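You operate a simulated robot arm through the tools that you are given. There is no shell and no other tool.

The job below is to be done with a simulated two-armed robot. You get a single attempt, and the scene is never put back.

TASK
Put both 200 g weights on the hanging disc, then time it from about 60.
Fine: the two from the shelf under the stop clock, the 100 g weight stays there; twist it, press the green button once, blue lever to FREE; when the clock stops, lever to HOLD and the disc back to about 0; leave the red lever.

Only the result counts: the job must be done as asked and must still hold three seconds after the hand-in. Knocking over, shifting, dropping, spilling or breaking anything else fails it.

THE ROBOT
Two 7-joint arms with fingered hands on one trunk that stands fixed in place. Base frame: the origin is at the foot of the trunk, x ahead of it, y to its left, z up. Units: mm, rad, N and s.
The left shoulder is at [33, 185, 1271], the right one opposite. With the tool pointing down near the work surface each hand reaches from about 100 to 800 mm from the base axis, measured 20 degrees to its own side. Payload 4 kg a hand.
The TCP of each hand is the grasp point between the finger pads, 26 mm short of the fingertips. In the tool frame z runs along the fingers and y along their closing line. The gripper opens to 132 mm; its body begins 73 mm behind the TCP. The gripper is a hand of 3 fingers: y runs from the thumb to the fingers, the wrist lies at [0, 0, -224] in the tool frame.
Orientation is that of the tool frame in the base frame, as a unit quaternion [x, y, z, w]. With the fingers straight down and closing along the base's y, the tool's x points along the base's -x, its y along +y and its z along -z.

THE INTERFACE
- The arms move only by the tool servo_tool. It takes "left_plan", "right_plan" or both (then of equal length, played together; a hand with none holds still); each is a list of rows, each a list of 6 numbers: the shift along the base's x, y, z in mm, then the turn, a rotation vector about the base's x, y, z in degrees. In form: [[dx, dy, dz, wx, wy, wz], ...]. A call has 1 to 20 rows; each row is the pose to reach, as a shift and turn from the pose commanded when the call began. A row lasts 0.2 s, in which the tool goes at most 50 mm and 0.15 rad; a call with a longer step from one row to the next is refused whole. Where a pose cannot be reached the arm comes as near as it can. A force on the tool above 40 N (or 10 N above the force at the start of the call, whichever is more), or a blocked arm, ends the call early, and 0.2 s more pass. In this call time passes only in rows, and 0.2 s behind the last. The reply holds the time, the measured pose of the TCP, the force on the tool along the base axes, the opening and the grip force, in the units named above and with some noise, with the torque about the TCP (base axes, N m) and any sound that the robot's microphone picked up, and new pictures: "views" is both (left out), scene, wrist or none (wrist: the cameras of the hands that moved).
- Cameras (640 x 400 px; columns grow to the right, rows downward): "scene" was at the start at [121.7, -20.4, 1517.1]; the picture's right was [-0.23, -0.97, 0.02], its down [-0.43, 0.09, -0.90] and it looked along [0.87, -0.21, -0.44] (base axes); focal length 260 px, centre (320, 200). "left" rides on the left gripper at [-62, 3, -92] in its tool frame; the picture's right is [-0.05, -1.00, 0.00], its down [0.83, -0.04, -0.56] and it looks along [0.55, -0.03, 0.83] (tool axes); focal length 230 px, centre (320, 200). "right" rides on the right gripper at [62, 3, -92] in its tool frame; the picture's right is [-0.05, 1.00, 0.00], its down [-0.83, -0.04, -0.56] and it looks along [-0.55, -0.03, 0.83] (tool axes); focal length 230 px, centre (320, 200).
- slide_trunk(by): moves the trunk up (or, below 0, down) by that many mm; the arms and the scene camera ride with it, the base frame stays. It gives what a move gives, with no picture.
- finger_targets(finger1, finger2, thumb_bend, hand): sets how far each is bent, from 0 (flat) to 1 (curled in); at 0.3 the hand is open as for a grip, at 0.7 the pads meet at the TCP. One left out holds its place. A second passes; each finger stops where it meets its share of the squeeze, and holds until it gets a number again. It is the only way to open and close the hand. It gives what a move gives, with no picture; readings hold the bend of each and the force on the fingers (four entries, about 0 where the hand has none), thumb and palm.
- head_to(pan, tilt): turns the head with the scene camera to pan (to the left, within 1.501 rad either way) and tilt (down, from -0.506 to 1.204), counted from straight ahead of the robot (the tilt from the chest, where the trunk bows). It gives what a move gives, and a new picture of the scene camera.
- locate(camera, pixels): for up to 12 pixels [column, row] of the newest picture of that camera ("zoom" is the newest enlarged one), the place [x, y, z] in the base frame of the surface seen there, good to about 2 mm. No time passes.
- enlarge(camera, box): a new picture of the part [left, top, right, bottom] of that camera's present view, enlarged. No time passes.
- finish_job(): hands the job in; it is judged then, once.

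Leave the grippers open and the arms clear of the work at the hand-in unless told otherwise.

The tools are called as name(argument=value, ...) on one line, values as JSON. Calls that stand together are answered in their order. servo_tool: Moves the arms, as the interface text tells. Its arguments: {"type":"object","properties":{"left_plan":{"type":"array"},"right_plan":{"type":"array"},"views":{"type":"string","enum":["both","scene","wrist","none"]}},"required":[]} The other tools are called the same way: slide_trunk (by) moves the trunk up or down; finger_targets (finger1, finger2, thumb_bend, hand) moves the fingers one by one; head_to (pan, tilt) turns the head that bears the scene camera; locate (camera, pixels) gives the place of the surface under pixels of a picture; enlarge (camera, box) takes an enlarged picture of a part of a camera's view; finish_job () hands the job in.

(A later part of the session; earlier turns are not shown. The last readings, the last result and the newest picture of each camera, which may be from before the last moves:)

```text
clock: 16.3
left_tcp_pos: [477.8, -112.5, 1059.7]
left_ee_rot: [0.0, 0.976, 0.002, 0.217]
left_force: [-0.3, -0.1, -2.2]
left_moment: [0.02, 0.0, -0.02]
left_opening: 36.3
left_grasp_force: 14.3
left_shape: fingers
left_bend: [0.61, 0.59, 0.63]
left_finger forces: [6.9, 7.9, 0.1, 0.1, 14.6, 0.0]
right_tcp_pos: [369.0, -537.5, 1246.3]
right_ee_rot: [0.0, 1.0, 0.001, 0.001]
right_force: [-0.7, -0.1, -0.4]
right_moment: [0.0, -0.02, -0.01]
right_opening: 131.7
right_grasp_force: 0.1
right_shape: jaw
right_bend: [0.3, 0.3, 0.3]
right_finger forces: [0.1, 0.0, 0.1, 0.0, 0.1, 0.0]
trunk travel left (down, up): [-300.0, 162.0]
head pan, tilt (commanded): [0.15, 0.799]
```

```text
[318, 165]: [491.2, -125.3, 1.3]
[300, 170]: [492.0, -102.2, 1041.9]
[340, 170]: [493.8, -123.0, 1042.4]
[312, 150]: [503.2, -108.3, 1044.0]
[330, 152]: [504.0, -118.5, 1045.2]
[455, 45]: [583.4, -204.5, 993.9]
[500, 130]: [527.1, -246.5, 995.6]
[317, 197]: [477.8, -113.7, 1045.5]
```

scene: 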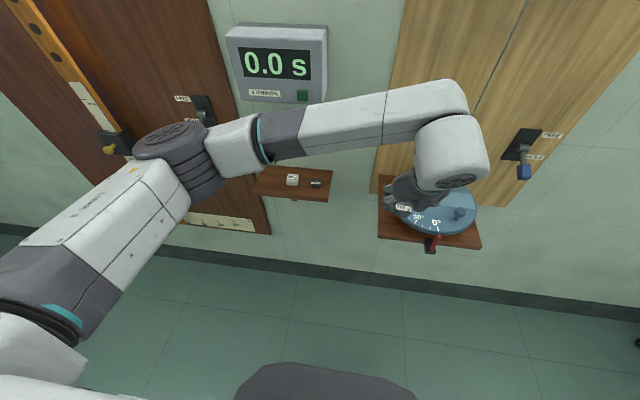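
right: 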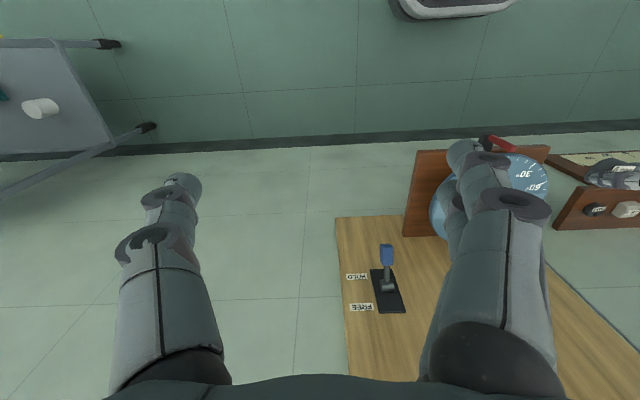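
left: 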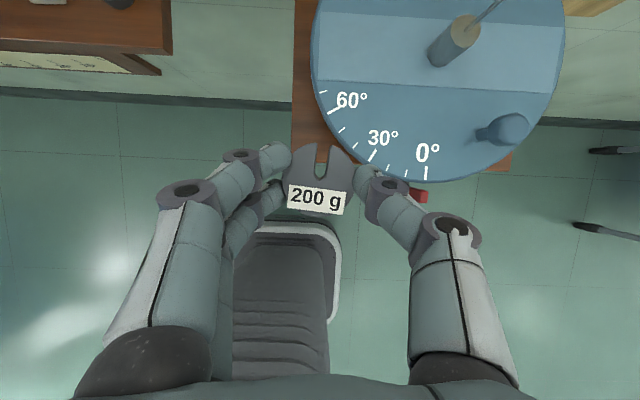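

The elbow is well away from door and lever (x≈340). The weight's centre is about +9 mm in x from the TCP, bottom ≈37 mm below. Continue to y≈-278 in front of the disc.

servo_tool(left_plan=[[0, -42, 0, 0, 0, 0], [0, -84, 0, 0, 0, 0], [0, -126, 0, 0, 0, 0], [0, -165.5, 0, 0, 0, 0], [20, -165.5, 0, 0, 0, 0]], views="both")

head_to(pan=-0.25, tilt=0.75)

```text
clock: 17.5
left_tcp_pos: [505.4, -270.5, 1058.6]
left_ee_rot: [-0.001, 0.976, 0.0, 0.216]
left_force: [0.9, 0.2, -1.8]
left_moment: [-0.01, 0.02, 0.01]
left_opening: 36.2
left_grasp_force: 15.0
left_shape: fingers
left_bend: [0.61, 0.59, 0.63]
left_finger forces: [6.9, 7.8, 0.0, 0.0, 14.4, 0.0]
left hand out of reach, approached as far as the arm can: row 5
right_tcp_pos: [370.3, -533.8, 1247.4]
right_ee_rot: [-0.001, 1.0, 0.001, -0.001]
right_force: [0.6, 0.2, -0.2]
right_moment: [0.01, 0.01, -0.02]
right_opening: 131.9
right_grasp_force: 0.1
right_shape: jaw
right_bend: [0.3, 0.3, 0.3]
right_finger forces: [0.1, 0.1, 0.1, 0.0, 0.0, 0.1]
trunk travel left (down, up): [-300.0, 162.0]
head pan, tilt (commanded): [0.15, 0.799]
```

scene: 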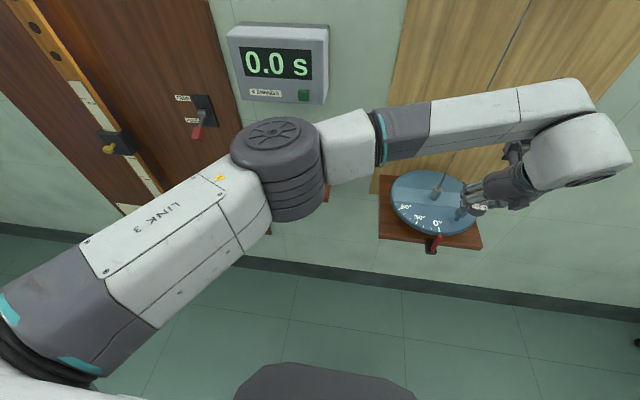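
left: 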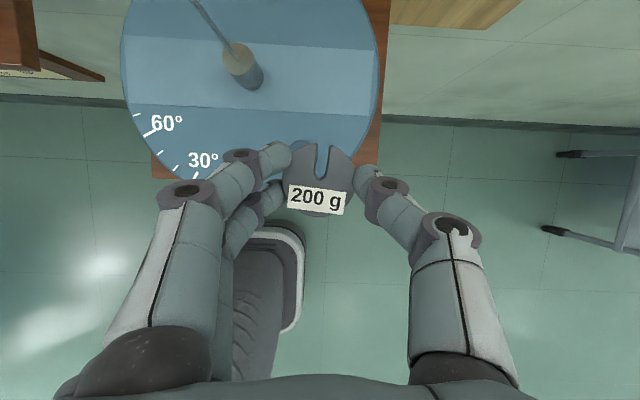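

```text
clock: 18.4
left_tcp_pos: [503.7, -272.8, 1059.4]
left_ee_rot: [0.0, 0.976, 0.0, 0.217]
left_force: [0.2, -0.3, -1.5]
left_moment: [-0.01, -0.02, -0.05]
left_opening: 36.2
left_grasp_force: 14.7
left_shape: fingers
left_bend: [0.61, 0.59, 0.63]
left_finger forces: [7.0, 7.9, 0.0, 0.1, 14.5, 0.1]
right_tcp_pos: [368.3, -534.7, 1247.0]
right_ee_rot: [0.0, 1.0, 0.0, 0.0]
right_force: [-0.6, -0.4, 0.4]
right_moment: [-0.01, -0.01, 0.01]
right_opening: 131.9
right_grasp_force: 0.1
right_shape: jaw
right_bend: [0.3, 0.3, 0.3]
right_finger forces: [0.1, 0.0, 0.0, 0.0, 0.0, 0.0]
trunk travel left (down, up): [-300.0, 162.0]
head pan, tilt (commanded): [-0.25, 0.75]
```

scene: 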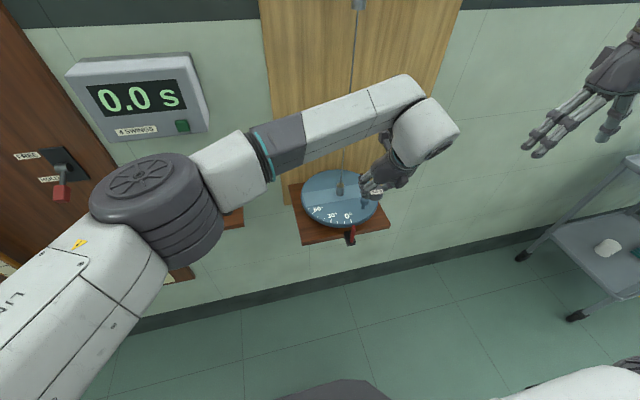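

The left arm is at its reach limit here, so I'll change the plan: set the cylinder down on the disc's front-left area (about (540, -160)), from where the right hand can take it over to the right side. Move back to y≈-160, x≈490 first.

servo_tool(left_plan=[[-5, 40, 0, 0, 0, 0], [-8, 80, 0, 0, 0, 0], [-8, 117, 0, 0, 0, 0]], views="both")

```text
clock: 19.2
left_tcp_pos: [496.9, -151.3, 1062.1]
left_ee_rot: [0.0, 0.976, -0.001, 0.216]
left_force: [-0.2, 0.2, -2.1]
left_moment: [-0.04, 0.02, 0.01]
left_opening: 36.2
left_grasp_force: 14.0
left_shape: fingers
left_bend: [0.61, 0.59, 0.63]
left_finger forces: [6.7, 7.7, 0.0, 0.0, 14.2, 0.0]
right_tcp_pos: [369.0, -533.7, 1247.2]
right_ee_rot: [0.001, 1.0, 0.0, 0.0]
right_force: [0.1, -0.2, -0.3]
right_moment: [0.01, 0.0, -0.03]
right_opening: 132.0
right_grasp_force: 0.1
right_shape: jaw
right_bend: [0.3, 0.3, 0.3]
right_finger forces: [0.1, 0.1, 0.0, 0.1, 0.0, 0.1]
trunk travel left (down, up): [-300.0, 162.0]
head pan, tilt (commanded): [-0.25, 0.75]
```

scene: 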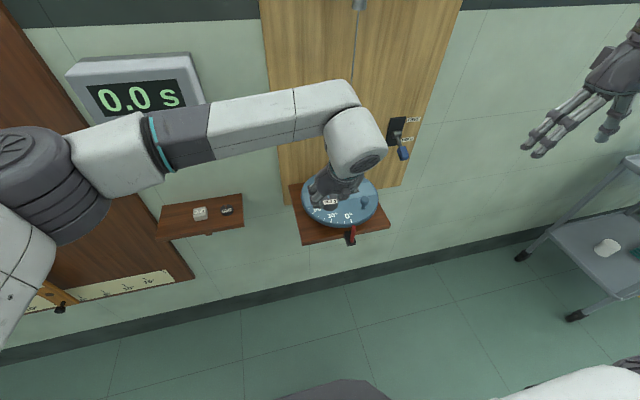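
left: 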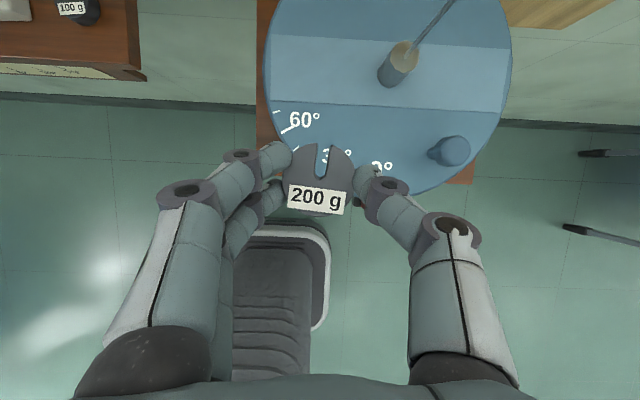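

I'll go forward to x≈536 and down to z≈1012 (weight bottom ≈12 mm above the disc), then look.

servo_tool(left_plan=[[20, 0, -8, 0, 0, 0], [39, 0, -20, 0, 0, 0], [39, 0, -36, 0, 0, 0], [39, 0, -50, 0, 0, 0]], views="both")

enlarge(camera="scene", box=[280, 140, 400, 250])

enlarge(camera="left", box=[180, 20, 540, 245])

```text
clock: 20.2
left_tcp_pos: [535.7, -154.6, 1012.2]
left_ee_rot: [0.0, 0.976, 0.0, 0.217]
left_force: [0.5, -0.5, -1.0]
left_moment: [0.0, -0.01, 0.0]
left_opening: 35.9
left_grasp_force: 14.4
left_shape: fingers
left_bend: [0.61, 0.59, 0.63]
left_finger forces: [6.7, 7.7, 0.0, 0.0, 14.2, 0.0]
right_tcp_pos: [369.4, -534.8, 1246.9]
right_ee_rot: [0.0, 1.0, 0.0, -0.001]
right_force: [-1.0, -0.2, -1.5]
right_moment: [0.0, -0.03, -0.01]
right_opening: 131.8
right_grasp_force: 0.1
right_shape: jaw
right_bend: [0.3, 0.3, 0.3]
right_finger forces: [0.0, 0.0, 0.0, 0.1, 0.1, 0.0]
trunk travel left (down, up): [-300.0, 162.0]
head pan, tilt (commanded): [-0.25, 0.75]
```

scene: 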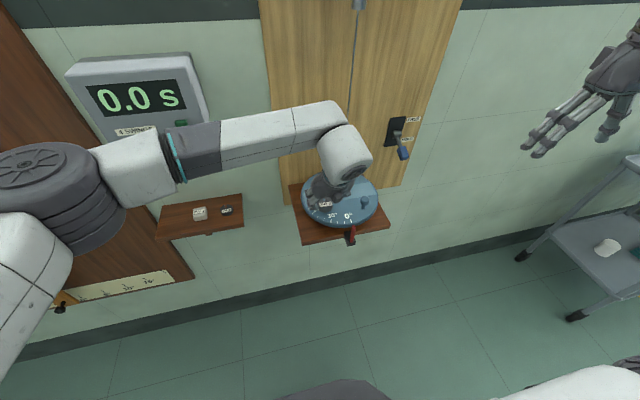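
left: 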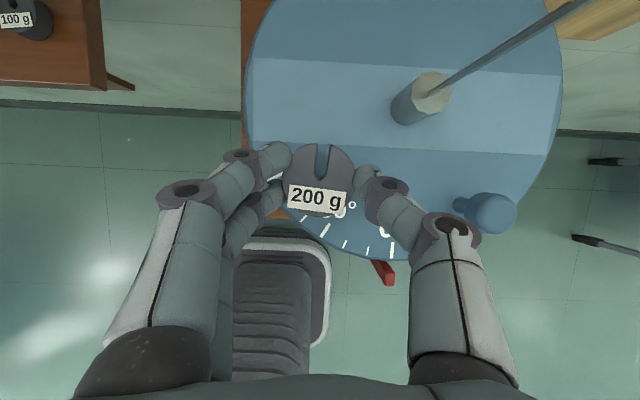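

```text
3.64 times, centred on (340, 195) of scene
```

zoom: 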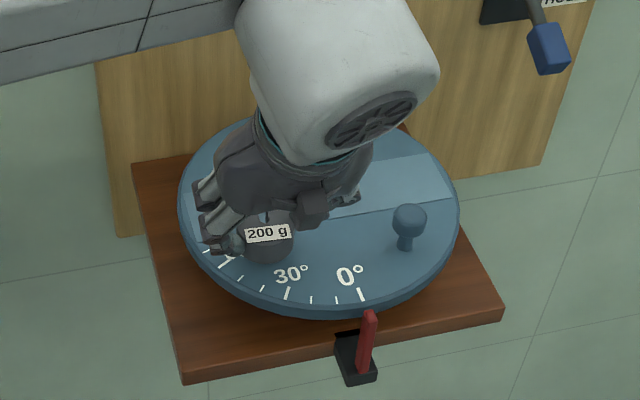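

```text
1.78 times, centred on (360, 132) of left
```

zoom: 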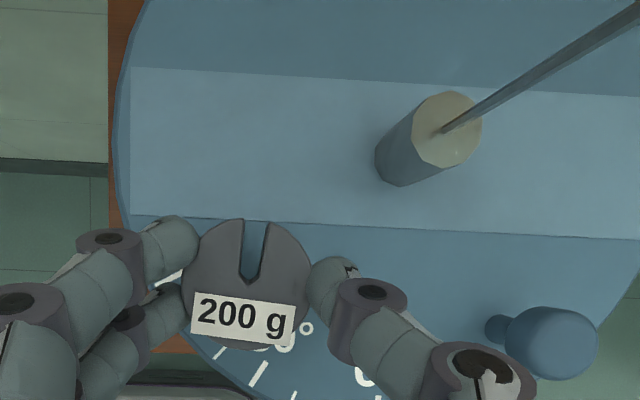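

The weight is above the disc's front-left area, clear of hub and knob. Lower 10 mm gently.

servo_tool(left_plan=[[0, 0, -4, 0, 0, 0], [0, 0, -7, 0, 0, 0], [0, 0, -9.5, 0, 0, 0]], views="wrist")

```text
clock: 21.0
left_tcp_pos: [535.9, -153.5, 1001.1]
left_ee_rot: [0.0, 0.976, -0.001, 0.217]
left_force: [0.7, -0.1, -2.0]
left_moment: [0.01, 0.04, 0.02]
left_opening: 36.0
left_grasp_force: 14.2
left_shape: fingers
left_bend: [0.61, 0.59, 0.63]
left_finger forces: [6.8, 7.7, 0.0, 0.0, 14.2, 0.0]
right_tcp_pos: [368.7, -535.3, 1246.6]
right_ee_rot: [0.0, 1.0, 0.0, 0.0]
right_force: [0.0, -0.7, -0.3]
right_moment: [0.01, -0.01, -0.02]
right_opening: 131.8
right_grasp_force: 0.0
right_shape: jaw
right_bend: [0.3, 0.3, 0.3]
right_finger forces: [0.0, 0.1, 0.0, 0.0, 0.0, 0.0]
trunk travel left (down, up): [-300.0, 162.0]
head pan, tilt (commanded): [-0.25, 0.75]
```

left: 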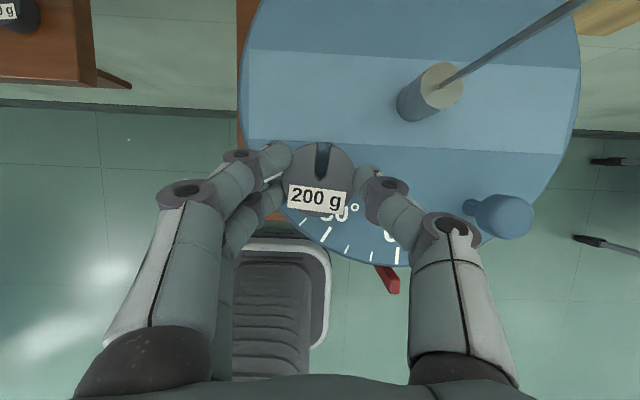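

Still carrying the full weight (−2 N); lower another 2–3 mm.

servo_tool(left_plan=[[0, 0, -1.5, 0, 0, 0], [0, 0, -2.5, 0, 0, 0]], views="none")

```text
clock: 21.6
left_tcp_pos: [535.7, -153.6, 998.8]
left_ee_rot: [0.0, 0.976, 0.0, 0.216]
left_force: [0.6, 0.9, -2.1]
left_moment: [0.0, 0.03, 0.02]
left_opening: 36.1
left_grasp_force: 14.1
left_shape: fingers
left_bend: [0.61, 0.59, 0.63]
left_finger forces: [7.1, 7.8, 0.0, 0.0, 14.3, 0.1]
right_tcp_pos: [368.9, -534.3, 1246.8]
right_ee_rot: [0.0, 1.0, 0.0, 0.0]
right_force: [-0.8, 0.0, 0.1]
right_moment: [0.0, -0.01, 0.01]
right_opening: 132.0
right_grasp_force: 0.2
right_shape: jaw
right_bend: [0.3, 0.3, 0.3]
right_finger forces: [0.0, 0.0, 0.1, 0.0, 0.1, 0.2]
trunk travel left (down, up): [-300.0, 162.0]
head pan, tilt (commanded): [-0.25, 0.75]
```

servo_tool(left_plan=[[0, 0, -1, 0, 0, 0], [0, 0, -2, 0, 0, 0]], views="none")

enlarge(camera="scene", box=[300, 170, 370, 230])

```text
clock: 22.2
left_tcp_pos: [535.9, -153.3, 997.0]
left_ee_rot: [0.0, 0.976, 0.001, 0.217]
left_force: [1.3, -0.2, 3.4]
left_moment: [0.09, -0.03, -0.04]
left_opening: 36.2
left_grasp_force: 16.2
left_shape: fingers
left_bend: [0.61, 0.6, 0.63]
left_finger forces: [8.3, 8.5, 0.0, 0.1, 15.4, 0.0]
right_tcp_pos: [368.1, -535.2, 1247.8]
right_ee_rot: [0.001, 1.0, 0.0, 0.0]
right_force: [0.1, 0.0, 0.2]
right_moment: [0.03, 0.0, -0.02]
right_opening: 131.7
right_grasp_force: 0.1
right_shape: jaw
right_bend: [0.3, 0.3, 0.3]
right_finger forces: [0.0, 0.0, 0.0, 0.1, 0.0, 0.0]
trunk travel left (down, up): [-300.0, 162.0]
head pan, tilt (commanded): [-0.25, 0.75]
```

```text
6.67 times, centred on (335, 200) of scene
```

zoom: 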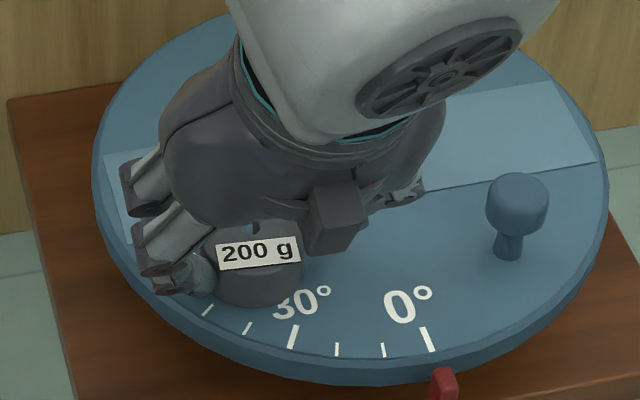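

The weight is on the disc (+3.4 N). Open the left fingers a little (about 13 mm each).

finger_targets(hand="left", finger1=0.53, finger2=0.52, thumb_bend=0.55)

enlarge(camera="left", box=[180, 20, 540, 245])

```text
clock: 23.2
left_tcp_pos: [534.5, -153.8, 997.8]
left_ee_rot: [0.0, 0.976, 0.0, 0.217]
left_force: [0.7, 0.1, 0.6]
left_moment: [0.0, -0.03, 0.0]
left_opening: 53.9
left_grasp_force: 0.1
left_shape: fingers
left_bend: [0.53, 0.52, 0.55]
left_finger forces: [0.0, 0.0, 0.0, 0.0, 0.0, 0.1]
right_tcp_pos: [368.1, -534.3, 1247.1]
right_ee_rot: [0.0, 1.0, 0.001, 0.0]
right_force: [-0.1, 0.5, -0.3]
right_moment: [-0.03, 0.0, -0.01]
right_opening: 131.6
right_grasp_force: 0.0
right_shape: jaw
right_bend: [0.3, 0.3, 0.3]
right_finger forces: [0.1, 0.1, 0.0, 0.0, 0.0, 0.0]
trunk travel left (down, up): [-300.0, 162.0]
head pan, tilt (commanded): [-0.25, 0.75]
```

```text
1.78 times, centred on (360, 132) of left
```

zoom: 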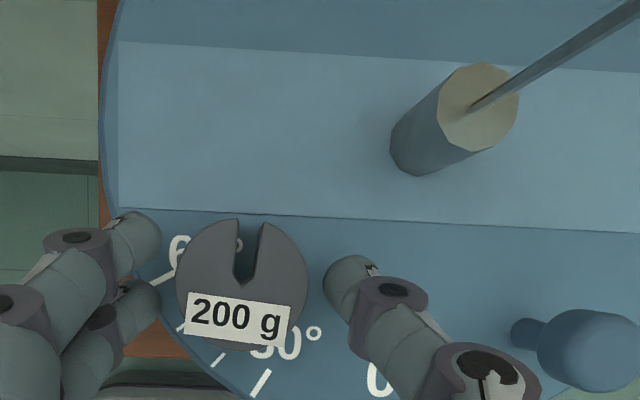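

Released cleanly. Raise the left hand and withdraw it to the left.

servo_tool(left_plan=[[-5, 0, 15, 0, 0, 0], [-15, 0, 40, 0, 0, 0], [-35, 5, 70, 0, 0, 0], [-65, 30, 90, 0, 0, 0], [-85, 70, 100, 0, 0, 0], [-95, 115, 105, 0, 0, 0], [-95, 160, 105, 0, 0, 0], [-95, 205, 105, 0, 0, 0], [-95, 250, 105, 0, 0, 0], [-95, 295, 105, 0, 0, 0]], views="scene")

enlarge(camera="scene", box=[280, 150, 400, 250])

```text
clock: 25.4
left_tcp_pos: [439.8, 143.5, 1102.6]
left_ee_rot: [0.0, 0.976, -0.001, 0.216]
left_force: [-0.2, 0.5, 0.4]
left_moment: [0.01, 0.03, -0.03]
left_opening: 54.1
left_grasp_force: 0.1
left_shape: fingers
left_bend: [0.53, 0.52, 0.55]
left_finger forces: [0.0, 0.0, 0.0, 0.1, 0.0, 0.0]
right_tcp_pos: [368.5, -534.0, 1247.7]
right_ee_rot: [0.001, 1.0, -0.001, 0.0]
right_force: [-0.5, 0.5, 0.4]
right_moment: [0.0, 0.04, 0.03]
right_opening: 131.8
right_grasp_force: 0.1
right_shape: jaw
right_bend: [0.3, 0.3, 0.3]
right_finger forces: [0.1, 0.0, 0.0, 0.0, 0.0, 0.1]
trunk travel left (down, up): [-300.0, 162.0]
head pan, tilt (commanded): [-0.25, 0.75]
```

scene: 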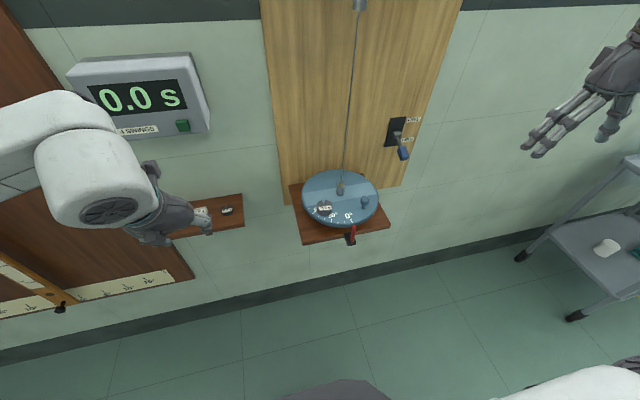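

```text
4.00 times, centred on (340, 200) of scene
```

zoom: 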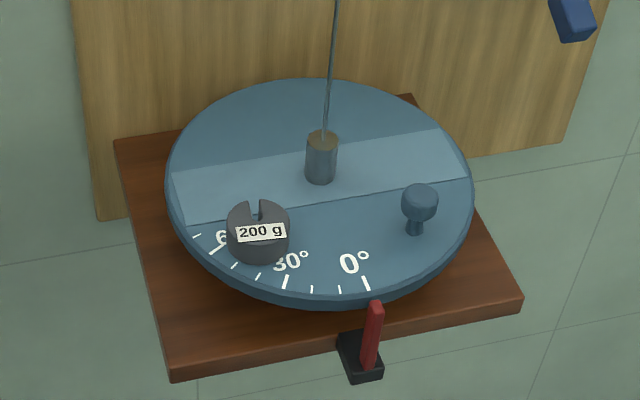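

The cylinder stands on the disc. I'll measure its centre and plan the right hand's pick.

locate(camera="zoom", pixels=[[231, 220], [286, 215], [258, 258], [245, 205], [270, 203], [258, 240], [258, 266], [420, 200], [320, 145], [176, 190], [468, 170], [366, 284]])

finger_targets(hand="right", finger1=0.48, finger2=0.48, thumb_bend=0.5)

```text
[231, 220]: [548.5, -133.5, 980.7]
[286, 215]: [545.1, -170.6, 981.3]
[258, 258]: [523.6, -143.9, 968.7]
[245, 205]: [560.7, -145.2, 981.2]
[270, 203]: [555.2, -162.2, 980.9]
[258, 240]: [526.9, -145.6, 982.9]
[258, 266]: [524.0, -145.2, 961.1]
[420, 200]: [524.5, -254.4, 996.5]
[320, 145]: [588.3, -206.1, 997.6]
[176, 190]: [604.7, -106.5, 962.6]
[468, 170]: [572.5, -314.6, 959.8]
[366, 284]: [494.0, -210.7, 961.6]
```

```text
clock: 26.4
left_tcp_pos: [440.2, 142.6, 1102.5]
left_ee_rot: [0.0, 0.976, 0.0, 0.216]
left_force: [0.8, -0.1, 0.4]
left_moment: [0.02, 0.01, 0.01]
left_opening: 54.0
left_grasp_force: 0.1
left_shape: fingers
left_bend: [0.53, 0.52, 0.55]
left_finger forces: [0.0, 0.0, 0.1, 0.0, 0.1, 0.0]
right_tcp_pos: [368.1, -533.7, 1248.0]
right_ee_rot: [0.0, 1.0, 0.001, 0.0]
right_force: [0.3, 0.0, -0.1]
right_moment: [-0.03, -0.03, -0.04]
right_opening: 71.5
right_grasp_force: 0.1
right_shape: fingers
right_bend: [0.48, 0.48, 0.5]
right_finger forces: [0.0, 0.0, 0.1, 0.1, 0.0, 0.0]
trunk travel left (down, up): [-300.0, 162.0]
head pan, tilt (commanded): [-0.25, 0.75]
```

Cylinder centre ≈(544.5, -152), top z 981. The right hand is now narrowed to 71 mm; I'll bring it in front of the disc at (470, -152, 1060) with the 25° lean.

servo_tool(right_plan=[[10, 38, -19, 0, -2.5, 0], [20, 76, -38, 0, -5, 0], [30, 115, -57, 0, -7.5, 0], [40, 153, -75, 0, -10, 0], [50, 191, -94, 0, -12.5, 0], [60, 229, -113, 0, -15, 0], [70, 268, -132, 0, -17.5, 0], [80, 306, -150, 0, -20, 0], [91, 344, -169, 0, -22.5, 0], [102, 382, -188, 0, -25, 0]], views="both")

```text
clock: 28.6
left_tcp_pos: [441.2, 142.6, 1101.1]
left_ee_rot: [0.0, 0.976, 0.0, 0.216]
left_force: [-0.1, 0.8, -0.1]
left_moment: [0.01, 0.03, -0.02]
left_opening: 54.1
left_grasp_force: 0.0
left_shape: fingers
left_bend: [0.53, 0.52, 0.55]
left_finger forces: [0.1, 0.0, 0.0, 0.1, 0.0, 0.0]
right_tcp_pos: [475.0, -151.1, 1059.6]
right_ee_rot: [0.001, 0.976, 0.0, 0.216]
right_force: [-0.4, 0.4, 0.6]
right_moment: [0.02, 0.0, -0.03]
right_opening: 71.6
right_grasp_force: 0.1
right_shape: fingers
right_bend: [0.48, 0.48, 0.5]
right_finger forces: [0.0, 0.0, 0.0, 0.0, 0.1, 0.0]
trunk travel left (down, up): [-300.0, 162.0]
head pan, tilt (commanded): [-0.25, 0.75]
```

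scene: 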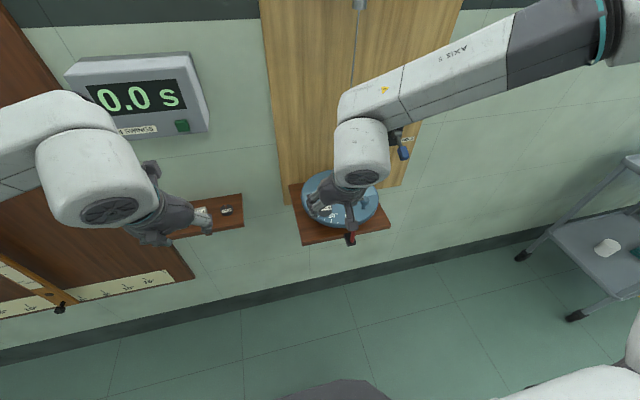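
right: 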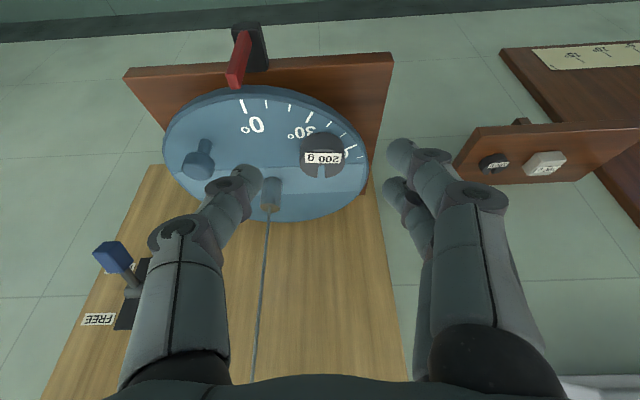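

The cylinder is centred between the right fingers. Forward to x≈536, and down to z≈1015.

servo_tool(right_plan=[[30, -1, -12, 0, 0, 0], [61, -1, -24, 0, 0, 0], [61, -1, -45, 0, 0, 0]], views="both")

enlarge(camera="right", box=[160, 40, 480, 240])

enlarge(camera="scene", box=[280, 150, 400, 250])

```text
clock: 29.4
left_tcp_pos: [440.2, 142.0, 1102.8]
left_ee_rot: [0.001, 0.976, 0.0, 0.217]
left_force: [0.3, -0.5, -0.1]
left_moment: [-0.01, 0.02, -0.01]
left_opening: 53.9
left_grasp_force: 0.0
left_shape: fingers
left_bend: [0.53, 0.52, 0.55]
left_finger forces: [0.0, 0.0, 0.0, 0.0, 0.1, 0.0]
right_tcp_pos: [532.8, -153.1, 1015.5]
right_ee_rot: [0.0, 0.976, 0.0, 0.217]
right_force: [0.6, -0.3, 0.1]
right_moment: [-0.02, 0.01, 0.03]
right_opening: 71.8
right_grasp_force: 0.0
right_shape: fingers
right_bend: [0.48, 0.48, 0.5]
right_finger forces: [0.0, 0.0, 0.0, 0.0, 0.1, 0.0]
trunk travel left (down, up): [-300.0, 162.0]
head pan, tilt (commanded): [-0.25, 0.75]
```

scene: 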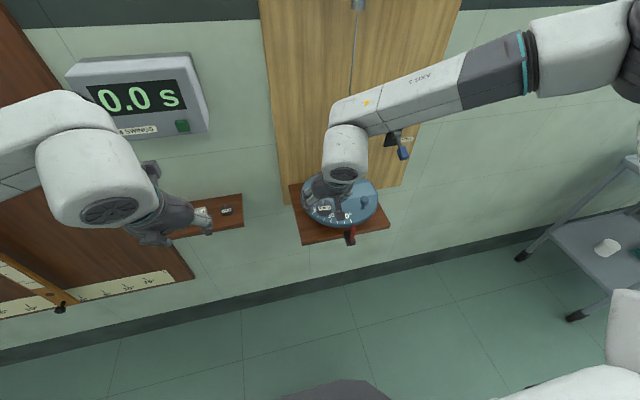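
right: 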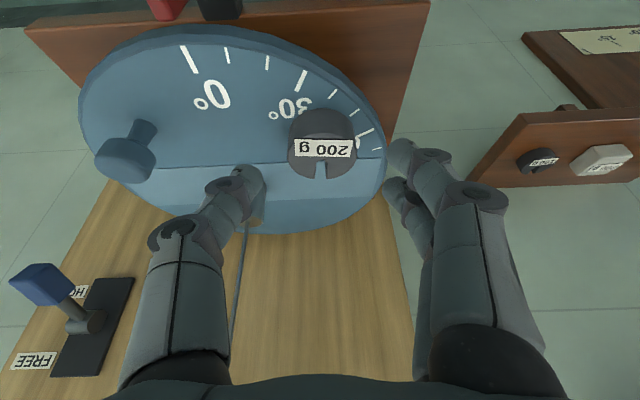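

```text
2.00 times, centred on (320, 140) of right
```

zoom: 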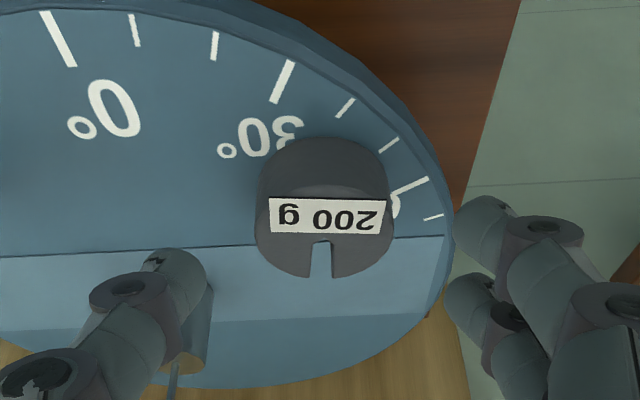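

```text
4.00 times, centred on (340, 200) of scene
```

zoom: 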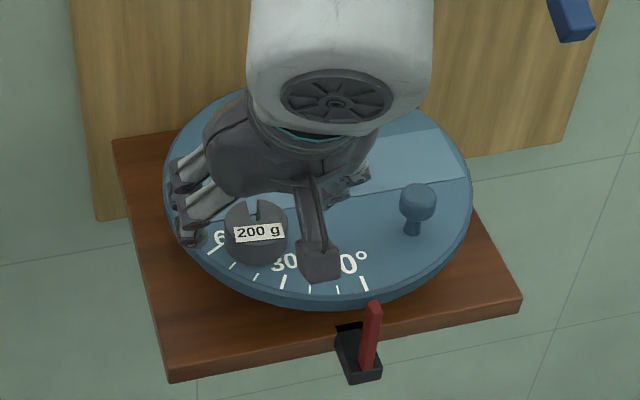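

I'll locate the right fingertips relative to the weight to check the x alignment.

locate(camera="right", pixels=[[248, 172], [256, 180], [235, 185], [400, 147], [392, 150], [393, 188], [405, 195], [320, 120], [320, 150], [300, 148], [345, 150], [321, 175]])

```text
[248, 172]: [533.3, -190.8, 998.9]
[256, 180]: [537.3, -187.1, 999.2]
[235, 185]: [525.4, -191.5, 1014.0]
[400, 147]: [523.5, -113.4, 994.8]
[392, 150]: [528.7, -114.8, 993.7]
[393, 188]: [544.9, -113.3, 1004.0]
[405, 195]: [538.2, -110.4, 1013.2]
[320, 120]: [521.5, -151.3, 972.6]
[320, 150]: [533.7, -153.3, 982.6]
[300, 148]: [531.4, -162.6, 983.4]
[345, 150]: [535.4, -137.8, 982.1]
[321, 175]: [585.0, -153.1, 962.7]
```

Alignment is good (shift +3 mm in x). Lower 15 mm, then close.

servo_tool(right_plan=[[3, 0, -8, 0, 0, 0], [3, 0, -15, 0, 0, 0]], views="none")

```text
clock: 30.0
left_tcp_pos: [440.5, 142.0, 1101.9]
left_ee_rot: [0.0, 0.976, 0.0, 0.217]
left_force: [-0.3, 0.9, 0.0]
left_moment: [-0.01, 0.0, 0.03]
left_opening: 54.1
left_grasp_force: 0.1
left_shape: fingers
left_bend: [0.53, 0.52, 0.55]
left_finger forces: [0.0, 0.0, 0.0, 0.0, 0.0, 0.0]
right_tcp_pos: [536.0, -151.8, 1000.0]
right_ee_rot: [0.0, 0.976, 0.0, 0.216]
right_force: [-0.1, -0.1, -0.2]
right_moment: [-0.03, -0.01, 0.0]
right_opening: 71.8
right_grasp_force: 0.0
right_shape: fingers
right_bend: [0.48, 0.48, 0.5]
right_finger forces: [0.0, 0.0, 0.0, 0.0, 0.1, 0.1]
trunk travel left (down, up): [-300.0, 162.0]
head pan, tilt (commanded): [-0.25, 0.75]
```

No contact yet at z=1000. Close the right hand on the cylinder.

finger_targets(hand="right", finger1=0.7, finger2=0.7, thumb_bend=0.7)

enlarge(camera="right", box=[160, 40, 480, 240])

```text
clock: 31.0
left_tcp_pos: [439.8, 142.2, 1102.9]
left_ee_rot: [0.001, 0.976, 0.0, 0.216]
left_force: [-0.8, -0.9, 1.0]
left_moment: [0.01, -0.02, -0.02]
left_opening: 53.7
left_grasp_force: 0.0
left_shape: fingers
left_bend: [0.53, 0.52, 0.55]
left_finger forces: [0.0, 0.1, 0.0, 0.1, 0.0, 0.0]
right_tcp_pos: [536.5, -153.0, 999.7]
right_ee_rot: [0.0, 0.976, 0.0, 0.216]
right_force: [-0.3, 0.5, -0.5]
right_moment: [0.06, 0.0, 0.0]
right_opening: 38.0
right_grasp_force: 13.7
right_shape: fingers
right_bend: [0.59, 0.61, 0.64]
right_finger forces: [7.9, 6.1, 0.1, 0.0, 13.9, 0.1]
trunk travel left (down, up): [-300.0, 162.0]
head pan, tilt (commanded): [-0.25, 0.75]
```

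```text
2.00 times, centred on (320, 140) of right
```

zoom: 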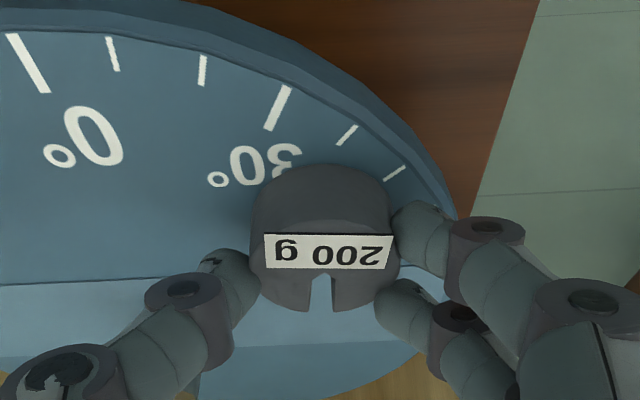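

Gripped (7.9/6.1/13.9 N). Lift 55 mm, back to x≈490, and across in front of the wire to y≈-278.

servo_tool(right_plan=[[0, 0, 12, 0, 0, 0], [0, 0, 30, 0, 0, 0], [-15, 0, 50, 0, 0, 0], [-46, -10, 58, 0, 0, 0], [-46, -50, 58, 0, 0, 0], [-46, -90, 58, 0, 0, 0], [-46, -124, 58, 0, 0, 0]], views="both")

enlarge(camera="right", box=[160, 40, 480, 240])

```text
clock: 32.6
left_tcp_pos: [439.3, 140.3, 1102.9]
left_ee_rot: [0.001, 0.976, 0.0, 0.217]
left_force: [-0.3, 0.5, 0.1]
left_moment: [0.03, -0.01, 0.01]
left_opening: 53.9
left_grasp_force: 0.1
left_shape: fingers
left_bend: [0.53, 0.52, 0.55]
left_finger forces: [0.0, 0.0, 0.0, 0.1, 0.1, 0.0]
right_tcp_pos: [488.5, -279.2, 1058.4]
right_ee_rot: [-0.001, 0.976, 0.001, 0.216]
right_force: [-0.9, -0.6, -1.2]
right_moment: [0.0, 0.0, -0.03]
right_opening: 37.7
right_grasp_force: 14.1
right_shape: fingers
right_bend: [0.59, 0.64, 0.64]
right_finger forces: [9.0, 7.2, 0.0, 0.0, 12.9, 0.0]
trunk travel left (down, up): [-300.0, 162.0]
head pan, tilt (commanded): [-0.25, 0.75]
```

scene: 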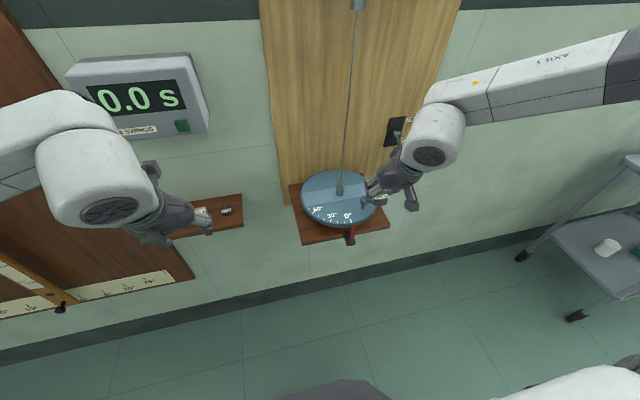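
right: 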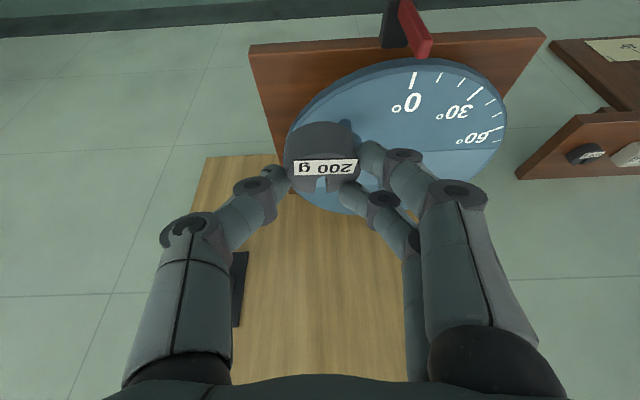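

```text
2.00 times, centred on (320, 140) of right
```

zoom: 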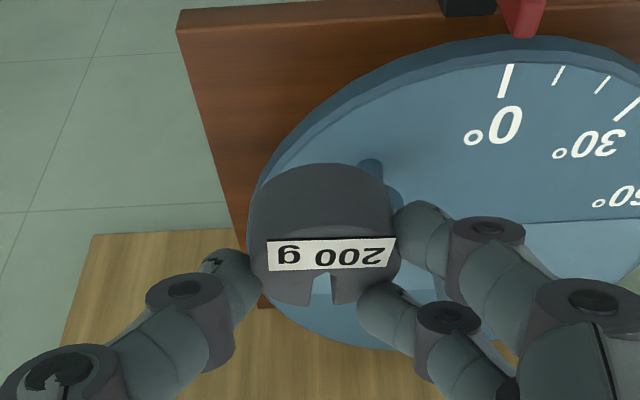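

Finger 2 moved a little during the lift; I'll check the weight's tilt in the grip.

locate(camera="right", pixels=[[325, 167], [300, 170], [350, 162], [308, 183], [332, 184], [318, 130], [318, 150], [290, 150], [354, 150], [300, 188], [338, 187]])

enlarge(camera="scene", box=[330, 140, 430, 230])

```text
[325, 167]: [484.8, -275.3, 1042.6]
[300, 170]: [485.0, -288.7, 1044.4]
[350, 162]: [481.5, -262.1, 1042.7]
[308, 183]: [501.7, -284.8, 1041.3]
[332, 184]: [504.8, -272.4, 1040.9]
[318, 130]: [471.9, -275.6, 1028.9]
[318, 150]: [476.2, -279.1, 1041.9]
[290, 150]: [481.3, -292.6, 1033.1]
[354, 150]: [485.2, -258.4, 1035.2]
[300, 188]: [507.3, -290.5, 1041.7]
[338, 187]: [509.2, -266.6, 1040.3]
```

```text
4.44 times, centred on (380, 185) of scene
```

zoom: 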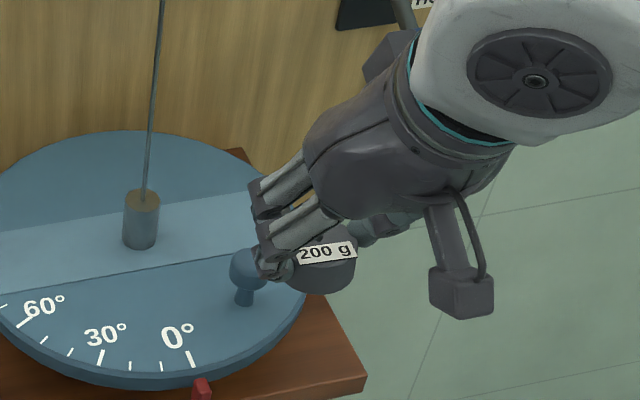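

The cylinder is level within ~3°. Its centre is about (+3, +2) from the TCP. Move forward to x≈587 and down to z≈1012 over the right part of the stripe.

servo_tool(right_plan=[[33, 0, 0, 0, 0, 0], [66, -1, -5, 0, 0, 0], [97, -2, -12, 0, 0, 0], [97, -2, -30, 0, 0, 0], [97, -2, -46, 0, 0, 0]], views="both")

enlarge(camera="right", box=[160, 40, 480, 240])

enlarge(camera="scene", box=[290, 130, 410, 240])

```text
clock: 33.8
left_tcp_pos: [440.8, 142.1, 1101.5]
left_ee_rot: [0.0, 0.976, 0.0, 0.217]
left_force: [0.5, -0.7, -0.7]
left_moment: [-0.01, 0.0, 0.03]
left_opening: 53.7
left_grasp_force: 0.0
left_shape: fingers
left_bend: [0.53, 0.52, 0.55]
left_finger forces: [0.0, 0.0, 0.0, 0.0, 0.1, 0.1]
right_tcp_pos: [586.2, -279.8, 1011.7]
right_ee_rot: [0.0, 0.976, 0.0, 0.217]
right_force: [-0.1, -0.1, -2.4]
right_moment: [0.02, 0.01, -0.02]
right_opening: 37.8
right_grasp_force: 13.9
right_shape: fingers
right_bend: [0.59, 0.64, 0.64]
right_finger forces: [9.0, 6.9, 0.0, 0.0, 12.9, 0.0]
trunk travel left (down, up): [-300.0, 162.0]
head pan, tilt (commanded): [-0.25, 0.75]
```

scene: 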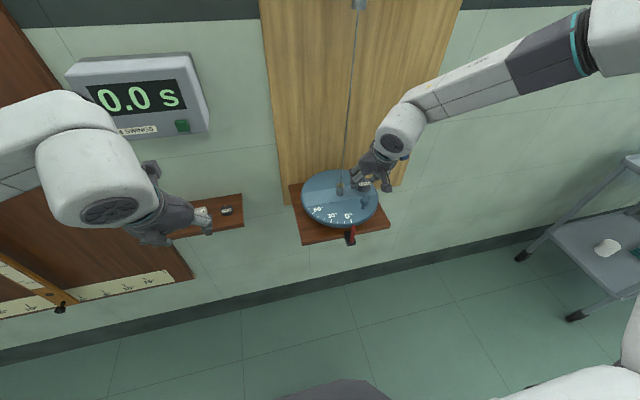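
right: 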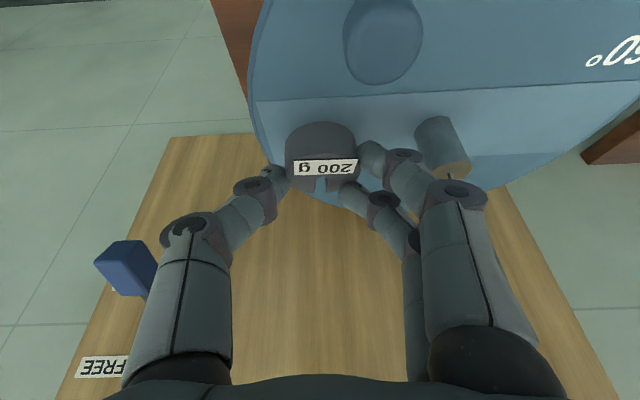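

```text
2.00 times, centred on (320, 140) of right
```

zoom: 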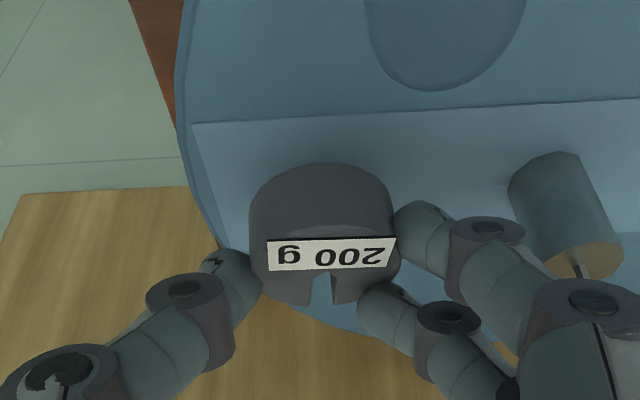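

```text
3.64 times, centred on (350, 185) of scene
```

zoom: 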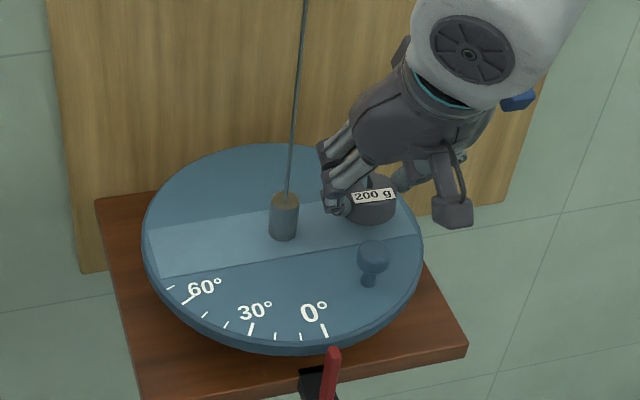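

Good: the weight is over the stripe between hub and rim. Lower in small steps till it touches.

servo_tool(right_plan=[[0, 0, -5, 0, 0, 0], [0, 0, -9, 0, 0, 0], [0, 0, -11.5, 0, 0, 0]], views="none")

locate(camera="right", pixels=[[318, 150], [300, 188], [338, 187], [318, 130]])

```text
clock: 34.6
left_tcp_pos: [439.7, 143.0, 1101.5]
left_ee_rot: [0.0, 0.976, 0.0, 0.217]
left_force: [-0.3, -1.0, 0.3]
left_moment: [0.03, -0.04, 0.0]
left_opening: 54.1
left_grasp_force: 0.1
left_shape: fingers
left_bend: [0.53, 0.52, 0.55]
left_finger forces: [0.0, 0.0, 0.0, 0.0, 0.0, 0.0]
right_tcp_pos: [586.3, -279.8, 1002.4]
right_ee_rot: [0.001, 0.976, 0.001, 0.218]
right_force: [-0.3, -0.3, 4.6]
right_moment: [0.03, -0.11, -0.02]
right_opening: 37.8
right_grasp_force: 16.6
right_shape: fingers
right_bend: [0.59, 0.65, 0.64]
right_finger forces: [8.3, 11.0, 0.0, 0.0, 14.0, 0.0]
trunk travel left (down, up): [-300.0, 162.0]
head pan, tilt (commanded): [-0.25, 0.75]
```

```text
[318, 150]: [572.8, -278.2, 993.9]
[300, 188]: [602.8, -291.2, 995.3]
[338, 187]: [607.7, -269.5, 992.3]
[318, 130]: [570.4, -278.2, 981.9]
```

Touching (+4.6 N). Raise 1 mm to relieve, then open the right fingers slightly.

servo_tool(right_plan=[[0, 0, 1, 0, 0, 0]], views="none")

finger_targets(hand="right", finger1=0.56, finger2=0.58, thumb_bend=0.57)

enlarge(camera="right", box=[160, 40, 480, 240])

enlarge(camera="scene", box=[290, 130, 410, 240])

```text
clock: 35.0
left_tcp_pos: [439.6, 142.0, 1101.2]
left_ee_rot: [0.0, 0.976, 0.0, 0.217]
left_force: [0.0, 0.1, 0.2]
left_moment: [0.03, 0.04, 0.02]
left_opening: 53.8
left_grasp_force: 0.0
left_shape: fingers
left_bend: [0.53, 0.52, 0.55]
left_finger forces: [0.1, 0.1, 0.0, 0.0, 0.0, 0.0]
right_tcp_pos: [585.9, -278.2, 1002.3]
right_ee_rot: [0.001, 0.976, 0.0, 0.216]
right_force: [0.7, -0.3, 4.2]
right_moment: [0.03, -0.1, -0.02]
right_opening: 38.1
right_grasp_force: 17.0
right_shape: fingers
right_bend: [0.59, 0.65, 0.64]
right_finger forces: [8.3, 11.7, 0.0, 0.1, 14.2, 0.0]
trunk travel left (down, up): [-300.0, 162.0]
head pan, tilt (commanded): [-0.25, 0.75]
```

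```text
clock: 36.0
left_tcp_pos: [438.7, 142.1, 1102.7]
left_ee_rot: [0.0, 0.976, 0.001, 0.216]
left_force: [0.2, 0.2, 0.2]
left_moment: [0.04, 0.01, -0.02]
left_opening: 54.0
left_grasp_force: 0.0
left_shape: fingers
left_bend: [0.53, 0.52, 0.55]
left_finger forces: [0.0, 0.0, 0.1, 0.0, 0.1, 0.1]
right_tcp_pos: [586.1, -279.3, 1003.3]
right_ee_rot: [0.0, 0.976, 0.0, 0.218]
right_force: [0.1, -0.6, 8.6]
right_moment: [0.18, -0.15, -0.01]
right_opening: 47.8
right_grasp_force: 4.6
right_shape: fingers
right_bend: [0.56, 0.62, 0.56]
right_finger forces: [0.3, 8.7, 0.0, 0.0, 0.0, 0.0]
trunk travel left (down, up): [-300.0, 162.0]
head pan, tilt (commanded): [-0.25, 0.75]
```

```text
2.00 times, centred on (320, 140) of right
```

zoom: 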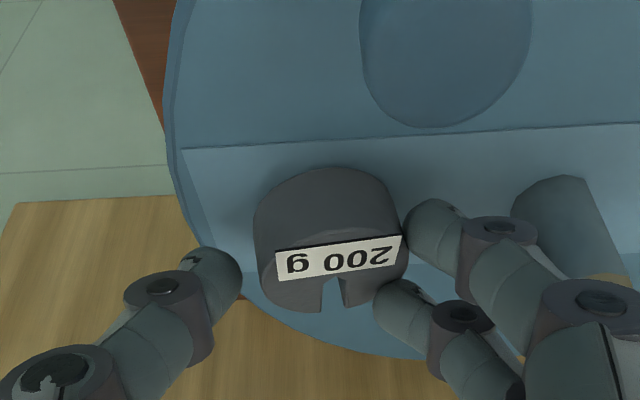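

```text
3.64 times, centred on (350, 185) of scene
```

zoom: 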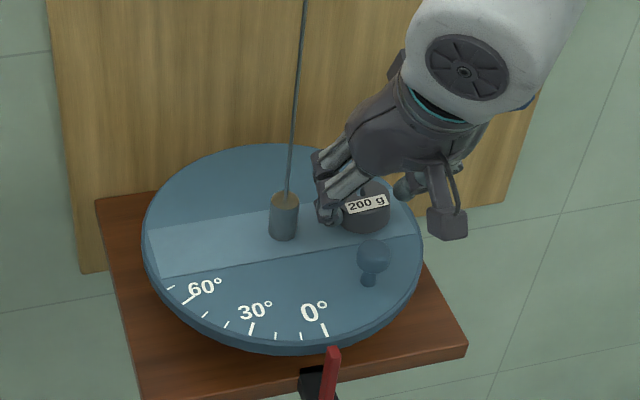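

Finger 2's tip is pressing on the disc (8.7 N), so I'll lift a few mm straight up to relieve it.

servo_tool(right_plan=[[0, 0, 3, 0, 0, 0], [0, 0, 5, 0, 0, 0]], views="both")

enlarge(camera="right", box=[160, 40, 480, 240])

enlarge(camera="scene", box=[320, 150, 400, 220])

```text
clock: 36.6
left_tcp_pos: [439.7, 141.5, 1102.3]
left_ee_rot: [0.001, 0.976, 0.0, 0.217]
left_force: [0.3, 0.4, -0.3]
left_moment: [0.0, -0.02, -0.01]
left_opening: 53.9
left_grasp_force: 0.1
left_shape: fingers
left_bend: [0.53, 0.52, 0.55]
left_finger forces: [0.0, 0.1, 0.0, 0.1, 0.1, 0.1]
right_tcp_pos: [586.8, -280.3, 1005.6]
right_ee_rot: [0.0, 0.976, 0.0, 0.216]
right_force: [1.5, -0.1, 0.0]
right_moment: [-0.01, -0.01, -0.01]
right_opening: 48.0
right_grasp_force: 0.1
right_shape: fingers
right_bend: [0.56, 0.57, 0.56]
right_finger forces: [0.1, 0.0, 0.1, 0.0, 0.0, 0.1]
trunk travel left (down, up): [-300.0, 162.0]
head pan, tilt (commanded): [-0.25, 0.75]
```

scene: 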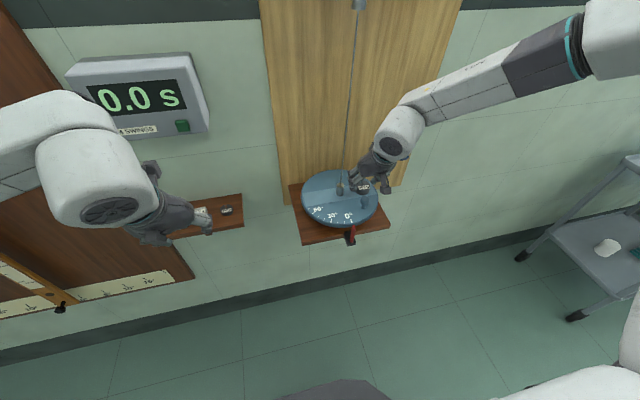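
right: 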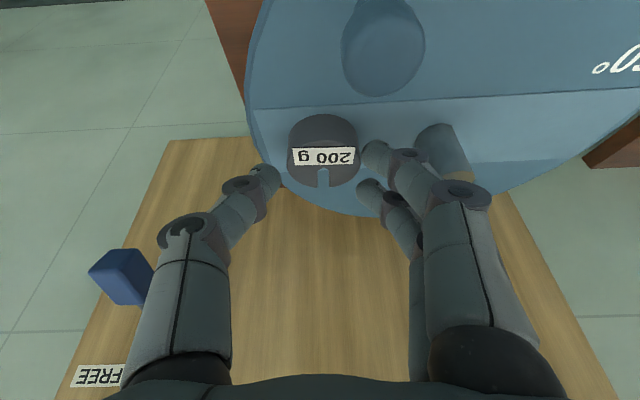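

```text
2.00 times, centred on (320, 140) of right
```

zoom: 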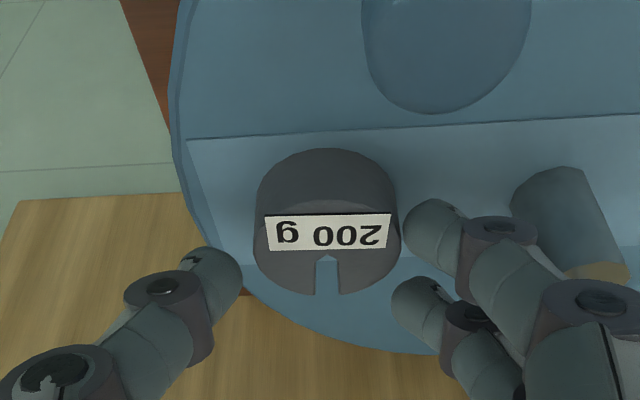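

```text
5.71 times, centred on (360, 185) of scene
```

zoom: 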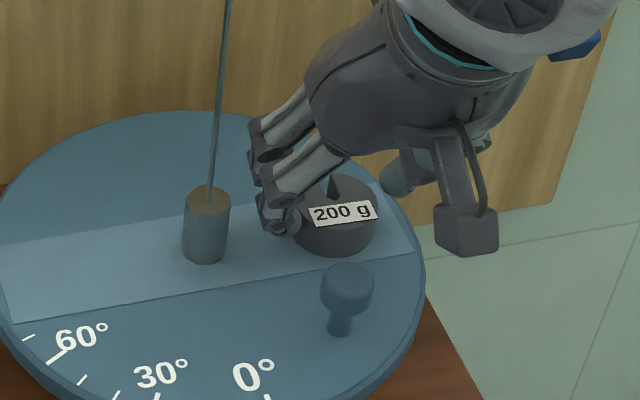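

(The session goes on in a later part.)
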